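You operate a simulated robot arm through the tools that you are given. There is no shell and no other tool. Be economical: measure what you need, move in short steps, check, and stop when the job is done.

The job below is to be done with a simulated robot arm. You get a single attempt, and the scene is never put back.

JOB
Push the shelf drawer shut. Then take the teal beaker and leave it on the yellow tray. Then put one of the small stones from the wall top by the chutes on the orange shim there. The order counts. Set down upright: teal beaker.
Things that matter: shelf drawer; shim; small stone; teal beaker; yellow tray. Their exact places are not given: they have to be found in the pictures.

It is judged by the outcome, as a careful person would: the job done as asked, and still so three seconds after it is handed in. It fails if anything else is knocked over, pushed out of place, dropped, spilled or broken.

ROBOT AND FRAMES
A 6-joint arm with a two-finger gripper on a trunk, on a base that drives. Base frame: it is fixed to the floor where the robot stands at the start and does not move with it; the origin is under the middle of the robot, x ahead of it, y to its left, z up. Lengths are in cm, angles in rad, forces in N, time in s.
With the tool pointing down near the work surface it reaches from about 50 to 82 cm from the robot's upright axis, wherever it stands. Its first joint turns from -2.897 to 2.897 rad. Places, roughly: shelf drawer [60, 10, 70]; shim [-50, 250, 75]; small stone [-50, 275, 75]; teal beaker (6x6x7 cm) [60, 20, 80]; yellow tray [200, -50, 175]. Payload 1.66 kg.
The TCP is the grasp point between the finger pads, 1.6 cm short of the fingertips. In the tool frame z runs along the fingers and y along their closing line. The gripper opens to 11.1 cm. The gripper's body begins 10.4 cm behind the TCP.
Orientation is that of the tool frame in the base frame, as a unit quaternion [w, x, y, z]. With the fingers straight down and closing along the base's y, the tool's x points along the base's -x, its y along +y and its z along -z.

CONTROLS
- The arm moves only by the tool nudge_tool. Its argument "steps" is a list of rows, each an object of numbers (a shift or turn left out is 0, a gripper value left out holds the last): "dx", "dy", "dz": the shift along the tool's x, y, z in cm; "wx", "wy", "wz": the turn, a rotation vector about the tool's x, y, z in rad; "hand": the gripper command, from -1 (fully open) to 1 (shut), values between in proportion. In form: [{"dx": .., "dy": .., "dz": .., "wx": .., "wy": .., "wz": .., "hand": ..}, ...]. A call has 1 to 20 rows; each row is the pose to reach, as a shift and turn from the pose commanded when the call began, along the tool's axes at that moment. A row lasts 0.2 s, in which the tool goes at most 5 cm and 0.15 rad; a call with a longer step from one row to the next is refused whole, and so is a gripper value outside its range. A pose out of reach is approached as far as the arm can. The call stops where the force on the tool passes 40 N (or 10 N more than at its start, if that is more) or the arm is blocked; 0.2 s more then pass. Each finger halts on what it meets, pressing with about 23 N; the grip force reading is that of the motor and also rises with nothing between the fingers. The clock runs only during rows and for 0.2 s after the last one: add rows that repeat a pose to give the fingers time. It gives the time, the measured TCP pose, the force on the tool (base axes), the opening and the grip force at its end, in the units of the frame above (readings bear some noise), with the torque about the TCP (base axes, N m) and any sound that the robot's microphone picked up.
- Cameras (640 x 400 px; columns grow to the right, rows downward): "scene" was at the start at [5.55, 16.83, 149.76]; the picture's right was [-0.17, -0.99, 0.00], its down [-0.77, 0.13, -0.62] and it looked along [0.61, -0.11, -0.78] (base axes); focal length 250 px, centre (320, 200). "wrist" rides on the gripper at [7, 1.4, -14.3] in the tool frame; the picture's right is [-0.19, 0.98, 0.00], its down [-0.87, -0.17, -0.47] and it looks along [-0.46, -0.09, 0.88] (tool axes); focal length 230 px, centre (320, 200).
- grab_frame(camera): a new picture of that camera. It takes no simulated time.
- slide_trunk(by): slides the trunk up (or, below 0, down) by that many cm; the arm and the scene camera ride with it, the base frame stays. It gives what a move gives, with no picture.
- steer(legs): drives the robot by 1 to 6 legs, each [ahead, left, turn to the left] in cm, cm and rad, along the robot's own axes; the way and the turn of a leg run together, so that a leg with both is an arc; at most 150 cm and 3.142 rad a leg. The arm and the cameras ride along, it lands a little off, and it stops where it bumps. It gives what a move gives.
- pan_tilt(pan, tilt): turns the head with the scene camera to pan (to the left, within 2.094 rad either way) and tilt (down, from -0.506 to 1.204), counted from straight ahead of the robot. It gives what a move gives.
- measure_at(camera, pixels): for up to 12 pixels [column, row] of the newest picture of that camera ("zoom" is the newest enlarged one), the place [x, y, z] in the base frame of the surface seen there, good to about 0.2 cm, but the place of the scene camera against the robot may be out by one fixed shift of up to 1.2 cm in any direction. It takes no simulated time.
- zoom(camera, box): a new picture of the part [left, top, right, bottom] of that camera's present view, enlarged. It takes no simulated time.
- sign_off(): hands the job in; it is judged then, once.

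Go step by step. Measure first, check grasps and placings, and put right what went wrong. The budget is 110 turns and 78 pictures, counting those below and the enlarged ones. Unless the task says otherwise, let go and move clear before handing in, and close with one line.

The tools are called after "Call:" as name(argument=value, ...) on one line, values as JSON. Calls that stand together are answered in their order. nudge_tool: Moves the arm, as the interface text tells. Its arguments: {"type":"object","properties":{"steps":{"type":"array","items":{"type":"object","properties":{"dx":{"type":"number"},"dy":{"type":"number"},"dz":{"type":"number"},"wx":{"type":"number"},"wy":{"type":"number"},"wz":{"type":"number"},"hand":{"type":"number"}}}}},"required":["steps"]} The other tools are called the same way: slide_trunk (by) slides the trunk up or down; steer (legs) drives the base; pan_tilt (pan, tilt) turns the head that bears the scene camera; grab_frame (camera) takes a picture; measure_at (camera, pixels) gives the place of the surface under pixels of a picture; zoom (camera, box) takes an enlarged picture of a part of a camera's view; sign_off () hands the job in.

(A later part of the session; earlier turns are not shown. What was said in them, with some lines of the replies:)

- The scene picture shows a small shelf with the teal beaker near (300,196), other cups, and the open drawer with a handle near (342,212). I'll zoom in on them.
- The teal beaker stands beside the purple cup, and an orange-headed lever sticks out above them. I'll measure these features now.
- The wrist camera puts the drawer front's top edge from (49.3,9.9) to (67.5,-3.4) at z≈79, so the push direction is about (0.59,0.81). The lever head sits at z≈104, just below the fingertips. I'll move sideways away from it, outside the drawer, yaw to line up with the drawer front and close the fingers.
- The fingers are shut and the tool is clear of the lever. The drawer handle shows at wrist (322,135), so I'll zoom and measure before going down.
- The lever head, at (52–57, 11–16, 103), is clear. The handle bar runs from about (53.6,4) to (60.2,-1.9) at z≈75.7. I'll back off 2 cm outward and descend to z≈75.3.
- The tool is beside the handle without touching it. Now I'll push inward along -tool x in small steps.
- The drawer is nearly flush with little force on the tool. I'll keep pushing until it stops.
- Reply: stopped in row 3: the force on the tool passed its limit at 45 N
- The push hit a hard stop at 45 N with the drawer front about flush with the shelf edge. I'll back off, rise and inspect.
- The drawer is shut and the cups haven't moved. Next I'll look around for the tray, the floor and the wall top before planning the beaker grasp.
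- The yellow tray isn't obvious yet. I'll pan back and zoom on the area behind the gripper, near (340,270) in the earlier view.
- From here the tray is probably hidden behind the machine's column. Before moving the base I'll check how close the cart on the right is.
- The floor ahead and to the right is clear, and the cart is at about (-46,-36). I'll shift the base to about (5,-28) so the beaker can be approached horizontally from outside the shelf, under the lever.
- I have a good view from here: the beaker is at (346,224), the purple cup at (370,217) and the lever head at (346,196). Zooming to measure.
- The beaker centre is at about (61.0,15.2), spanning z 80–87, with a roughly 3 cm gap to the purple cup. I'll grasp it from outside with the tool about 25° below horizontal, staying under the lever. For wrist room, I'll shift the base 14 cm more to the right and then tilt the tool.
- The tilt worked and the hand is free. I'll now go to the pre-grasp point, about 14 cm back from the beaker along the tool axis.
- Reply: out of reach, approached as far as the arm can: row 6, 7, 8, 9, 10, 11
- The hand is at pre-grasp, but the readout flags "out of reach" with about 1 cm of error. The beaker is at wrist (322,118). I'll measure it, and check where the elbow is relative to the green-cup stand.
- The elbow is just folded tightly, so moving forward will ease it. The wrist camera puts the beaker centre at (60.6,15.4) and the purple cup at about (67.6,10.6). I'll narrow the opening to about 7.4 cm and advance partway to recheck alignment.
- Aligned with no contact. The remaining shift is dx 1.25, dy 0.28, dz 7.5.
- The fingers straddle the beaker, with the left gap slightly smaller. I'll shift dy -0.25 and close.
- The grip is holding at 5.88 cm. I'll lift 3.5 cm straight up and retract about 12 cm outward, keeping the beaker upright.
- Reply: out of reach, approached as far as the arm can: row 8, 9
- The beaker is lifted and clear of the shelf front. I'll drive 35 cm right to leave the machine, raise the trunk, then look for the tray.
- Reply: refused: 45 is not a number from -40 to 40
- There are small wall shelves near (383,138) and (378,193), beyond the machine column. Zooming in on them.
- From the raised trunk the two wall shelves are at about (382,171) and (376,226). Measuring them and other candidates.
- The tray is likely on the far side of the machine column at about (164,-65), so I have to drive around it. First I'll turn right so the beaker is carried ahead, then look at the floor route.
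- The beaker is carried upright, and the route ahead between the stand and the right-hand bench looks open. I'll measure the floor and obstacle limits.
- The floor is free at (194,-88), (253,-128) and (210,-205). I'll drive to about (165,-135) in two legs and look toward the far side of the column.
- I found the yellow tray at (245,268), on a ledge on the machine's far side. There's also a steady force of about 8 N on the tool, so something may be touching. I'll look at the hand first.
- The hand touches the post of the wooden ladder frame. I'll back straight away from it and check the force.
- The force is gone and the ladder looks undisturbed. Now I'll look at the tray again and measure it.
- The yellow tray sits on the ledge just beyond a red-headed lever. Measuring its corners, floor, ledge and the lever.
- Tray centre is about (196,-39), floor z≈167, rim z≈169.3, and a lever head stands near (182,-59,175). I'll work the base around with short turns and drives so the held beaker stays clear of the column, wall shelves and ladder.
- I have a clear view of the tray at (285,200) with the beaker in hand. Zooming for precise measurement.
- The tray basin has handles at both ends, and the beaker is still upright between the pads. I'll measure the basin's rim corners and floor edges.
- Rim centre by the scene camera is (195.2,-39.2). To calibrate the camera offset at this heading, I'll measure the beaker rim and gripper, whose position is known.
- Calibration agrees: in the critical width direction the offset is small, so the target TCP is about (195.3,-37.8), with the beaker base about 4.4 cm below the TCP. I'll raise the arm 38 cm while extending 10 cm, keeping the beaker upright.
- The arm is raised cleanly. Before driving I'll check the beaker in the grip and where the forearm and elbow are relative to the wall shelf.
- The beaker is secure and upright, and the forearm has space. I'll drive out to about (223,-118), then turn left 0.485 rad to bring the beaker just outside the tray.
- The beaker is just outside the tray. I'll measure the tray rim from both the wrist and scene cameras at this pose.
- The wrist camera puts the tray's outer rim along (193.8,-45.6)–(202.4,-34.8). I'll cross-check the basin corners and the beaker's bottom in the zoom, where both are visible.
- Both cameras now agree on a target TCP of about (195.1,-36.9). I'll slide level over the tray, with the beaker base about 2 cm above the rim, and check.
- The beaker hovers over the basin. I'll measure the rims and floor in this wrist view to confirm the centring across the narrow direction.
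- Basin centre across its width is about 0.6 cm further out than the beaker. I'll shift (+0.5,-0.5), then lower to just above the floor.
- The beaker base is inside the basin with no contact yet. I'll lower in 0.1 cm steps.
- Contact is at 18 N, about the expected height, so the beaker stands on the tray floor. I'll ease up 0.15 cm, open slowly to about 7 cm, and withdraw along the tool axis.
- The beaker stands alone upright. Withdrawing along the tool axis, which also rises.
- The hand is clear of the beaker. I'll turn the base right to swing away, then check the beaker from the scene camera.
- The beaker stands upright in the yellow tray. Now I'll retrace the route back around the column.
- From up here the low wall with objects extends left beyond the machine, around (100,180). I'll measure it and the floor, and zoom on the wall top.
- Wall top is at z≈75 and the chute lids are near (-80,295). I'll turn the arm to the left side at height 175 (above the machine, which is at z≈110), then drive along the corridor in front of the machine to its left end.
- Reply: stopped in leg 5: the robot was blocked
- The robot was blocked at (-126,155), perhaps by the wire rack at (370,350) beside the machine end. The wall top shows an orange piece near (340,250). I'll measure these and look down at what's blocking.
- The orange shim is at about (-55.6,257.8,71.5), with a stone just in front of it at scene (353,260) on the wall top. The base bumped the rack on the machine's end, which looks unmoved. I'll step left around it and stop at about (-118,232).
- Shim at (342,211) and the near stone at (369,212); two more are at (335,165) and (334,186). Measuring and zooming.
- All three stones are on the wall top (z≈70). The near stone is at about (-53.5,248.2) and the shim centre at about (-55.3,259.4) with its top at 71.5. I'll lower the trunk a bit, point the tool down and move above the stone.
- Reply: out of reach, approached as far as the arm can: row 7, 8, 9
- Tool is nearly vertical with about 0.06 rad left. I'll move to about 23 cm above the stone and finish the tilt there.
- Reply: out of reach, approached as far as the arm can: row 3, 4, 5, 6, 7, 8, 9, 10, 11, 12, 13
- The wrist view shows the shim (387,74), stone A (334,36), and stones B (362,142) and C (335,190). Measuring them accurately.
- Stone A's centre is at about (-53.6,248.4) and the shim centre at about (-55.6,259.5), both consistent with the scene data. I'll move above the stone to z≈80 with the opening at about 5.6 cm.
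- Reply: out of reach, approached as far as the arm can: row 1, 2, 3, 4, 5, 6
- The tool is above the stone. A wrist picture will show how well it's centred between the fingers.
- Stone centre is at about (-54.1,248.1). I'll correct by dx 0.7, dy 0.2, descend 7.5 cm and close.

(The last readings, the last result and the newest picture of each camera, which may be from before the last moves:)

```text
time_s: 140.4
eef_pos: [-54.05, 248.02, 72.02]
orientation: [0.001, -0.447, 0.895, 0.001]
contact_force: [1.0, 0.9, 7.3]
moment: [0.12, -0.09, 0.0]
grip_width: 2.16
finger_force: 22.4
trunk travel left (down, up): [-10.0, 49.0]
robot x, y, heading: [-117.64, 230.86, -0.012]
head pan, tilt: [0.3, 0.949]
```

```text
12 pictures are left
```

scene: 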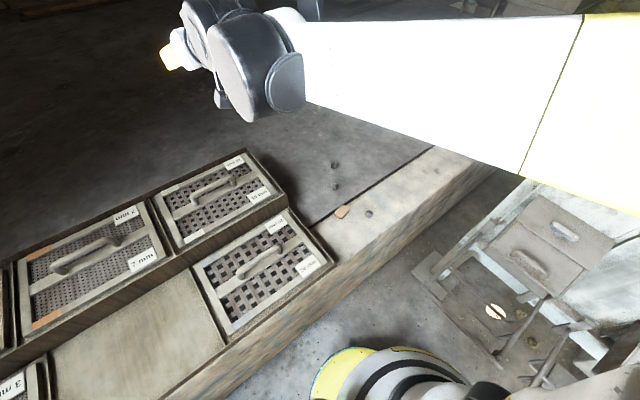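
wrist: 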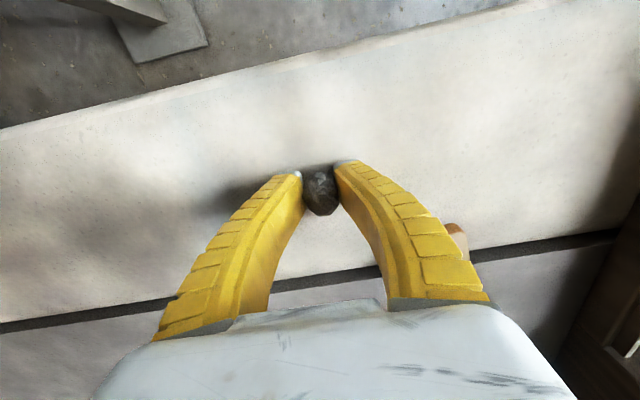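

Stone gripped at 2.16 cm. Lifting 5 cm and moving level to above the shim (Δ -1.5, +11.5).

Call:
nudge_tool(steps=[{"dz": -1.5, "hand": 1}, {"dz": -4}, {"dz": -6}, {"dx": -2, "dy": 2, "dz": -6}, {"dx": -4, "dy": 4, "dz": -6}, {"dx": -6.2, "dy": 6, "dz": -6}, {"dx": -8.25, "dy": 8.05, "dz": -6}, {"dx": -8.25, "dy": 8.05, "dz": -6}])

Call:
grab_frame(camera="wrist")

Call:
zoom(camera="scene", box=[280, 150, 420, 250])

```text
time_s: 142.2
eef_pos: [-55.64, 259.37, 78.14]
orientation: [0.001, -0.447, 0.894, 0.002]
contact_force: [0.5, -0.3, -1.0]
moment: [0.02, 0.0, -0.01]
grip_width: 1.86
finger_force: 23.2
trunk travel left (down, up): [-10.0, 49.0]
robot x, y, heading: [-117.83, 230.87, -0.011]
head pan, tilt: [0.3, 0.949]
```

```text
11 pictures are left
```

wrist: 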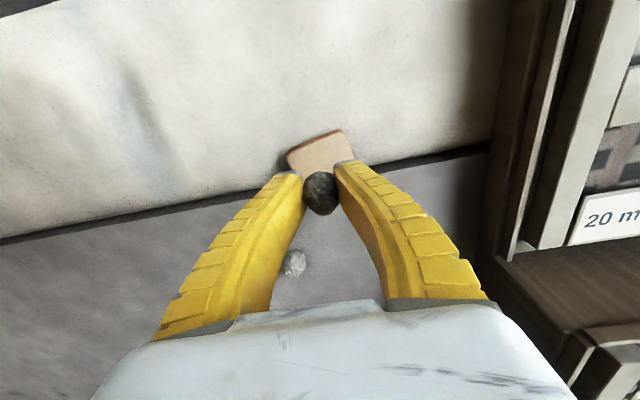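

```text
4.00 times, centred on (350, 200) of scene
```

zoom: 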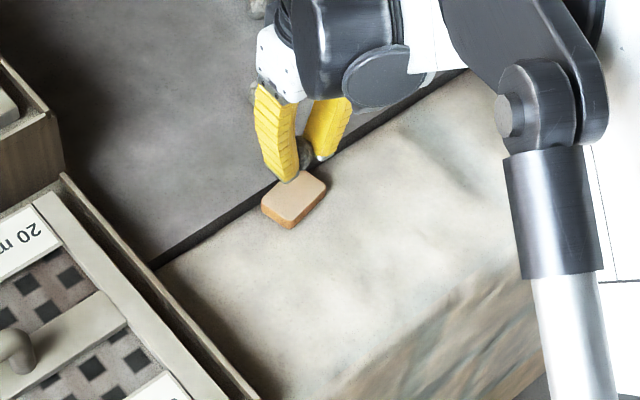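

The stone is held but the width has dropped to 1.86 cm, so I should place it soon. Measuring shim corners and stone in this view.

Call:
measure_at(camera="wrist", pixels=[[290, 155], [340, 132], [318, 150], [352, 155], [300, 168], [321, 185], [321, 195], [321, 208], [310, 195], [332, 195]])

```text
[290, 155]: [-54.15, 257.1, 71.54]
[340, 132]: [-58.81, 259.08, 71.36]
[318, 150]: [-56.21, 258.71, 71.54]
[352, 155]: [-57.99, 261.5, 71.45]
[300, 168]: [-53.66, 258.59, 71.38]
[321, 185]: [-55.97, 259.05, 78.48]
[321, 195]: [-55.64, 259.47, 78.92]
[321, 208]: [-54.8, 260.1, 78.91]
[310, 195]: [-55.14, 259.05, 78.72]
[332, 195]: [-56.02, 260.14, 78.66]
```

Shim centre is about (-55.9,259.4). The stone has slid about 0.5 cm down in the grip, so contact should come near TCP z≈74. Lowering with a tiny correction.

Call:
nudge_tool(steps=[{"dx": 0.15, "dy": 0.2, "dz": 1.5, "hand": 1}, {"dx": 0.15, "dy": 0.2, "dz": 2.8}, {"dx": 0.15, "dy": 0.2, "dz": 3.6}, {"dx": 0.15, "dy": 0.2, "dz": 3.75}, {"dx": 0.15, "dy": 0.2, "dz": 3.9}])

```text
time_s: 143.4
eef_pos: [-55.83, 259.44, 74.16]
orientation: [0.001, -0.447, 0.894, 0.001]
contact_force: [0.0, -0.2, -0.6]
moment: [0.0, -0.02, 0.0]
grip_width: 1.92
finger_force: 22.9
trunk travel left (down, up): [-10.0, 49.0]
robot x, y, heading: [-117.88, 231.1, -0.014]
head pan, tilt: [0.3, 0.949]
```

Call:
nudge_tool(steps=[{"dz": 0.12, "hand": 1}, {"dz": 0.24}, {"dz": 0.36}])

Call:
grab_frame(camera="wrist")

```text
time_s: 144.2
eef_pos: [-55.7, 259.51, 73.85]
orientation: [0.0, -0.448, 0.894, 0.001]
contact_force: [1.3, 0.3, -0.4]
moment: [-0.03, 0.02, 0.01]
grip_width: 1.87
finger_force: 22.8
trunk travel left (down, up): [-10.0, 49.0]
robot x, y, heading: [-117.75, 231.24, -0.014]
head pan, tilt: [0.3, 0.949]
```

```text
9 pictures are left
```

wrist: 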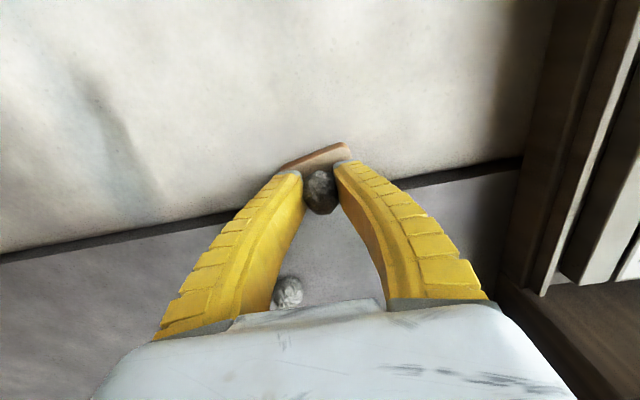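

No contact yet. I'll keep lowering in 0.1 cm steps.

Call:
nudge_tool(steps=[{"dz": 0.1, "hand": 1}, {"dz": 0.2}, {"dz": 0.3}])

```text
time_s: 145.0
eef_pos: [-55.75, 259.36, 73.6]
orientation: [0.002, -0.447, 0.894, 0.002]
contact_force: [0.3, 0.4, 8.1]
moment: [0.07, -0.13, 0.01]
grip_width: 2.16
finger_force: 23.3
trunk travel left (down, up): [-10.0, 49.0]
robot x, y, heading: [-117.69, 231.06, -0.015]
head pan, tilt: [0.3, 0.949]
```

Contact at 8 N with the grip width back at 2.16 cm, so the stone rests on the shim. Opening gradually.

Call:
nudge_tool(steps=[{"hand": 0.62}, {"hand": 0.58}, {"hand": 0.54}, {"hand": 0.5}, {"hand": 0.4}, {"hand": 0.25}, {"hand": 0.1}, {"hand": 0.1}])

Call:
grab_frame(camera="wrist")

```text
time_s: 146.8
eef_pos: [-55.75, 259.38, 73.55]
orientation: [0.0, -0.447, 0.894, 0.002]
contact_force: [0.3, 0.4, -0.1]
moment: [-0.03, 0.0, -0.05]
grip_width: 5.23
finger_force: 1.4
trunk travel left (down, up): [-10.0, 49.0]
robot x, y, heading: [-117.9, 231.63, -0.012]
head pan, tilt: [0.3, 0.949]
```

```text
8 pictures are left
```

wrist: 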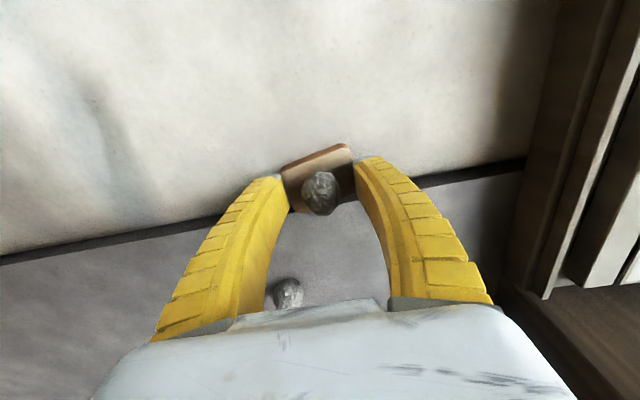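

The stone rests on the shim, clear of both fingers. I'll rise straight up.

Call:
nudge_tool(steps=[{"dz": -1, "hand": 0.1}, {"dz": -3}, {"dz": -6}, {"dz": -10}, {"dz": -14}, {"dz": -18}])

Call:
zoom(camera="scene", box=[280, 150, 420, 250])

Call:
grab_frame(camera="wrist")

```text
time_s: 148.2
eef_pos: [-55.67, 259.24, 91.58]
orientation: [-0.001, -0.447, 0.895, 0.001]
contact_force: [0.2, 0.5, 0.2]
moment: [-0.01, 0.01, -0.01]
grip_width: 5.23
finger_force: 0.9
trunk travel left (down, up): [-10.0, 49.0]
robot x, y, heading: [-117.37, 231.45, -0.015]
head pan, tilt: [0.3, 0.949]
```

```text
4.00 times, centred on (350, 200) of scene
```

zoom: 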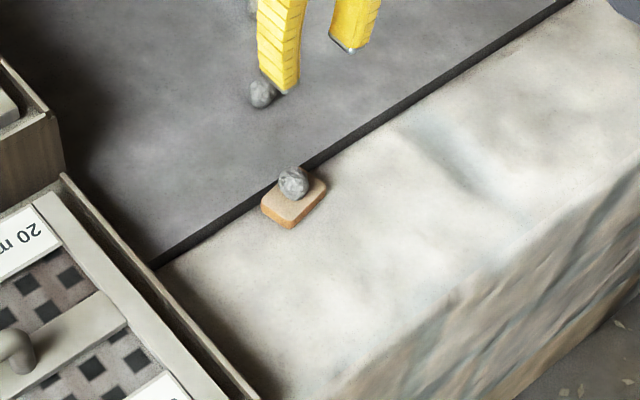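

```text
6 pictures are left
```

wrist: 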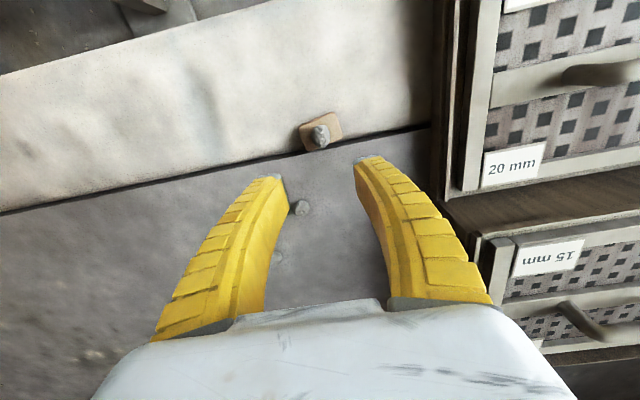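

The stone sits squarely on the orange shim, the other stones haven't moved, and the hand is empty and clear. Handing in.

Call:
sign_off()

```text
The job is handed in.
```

I shut the shelf drawer, stood the teal beaker upright on the yellow tray, and set one stone on the orange shim, in that order. On the way the hand briefly touched the wooden ladder and the base bumped the rack at the machine's end; both looked unmoved afterwards.
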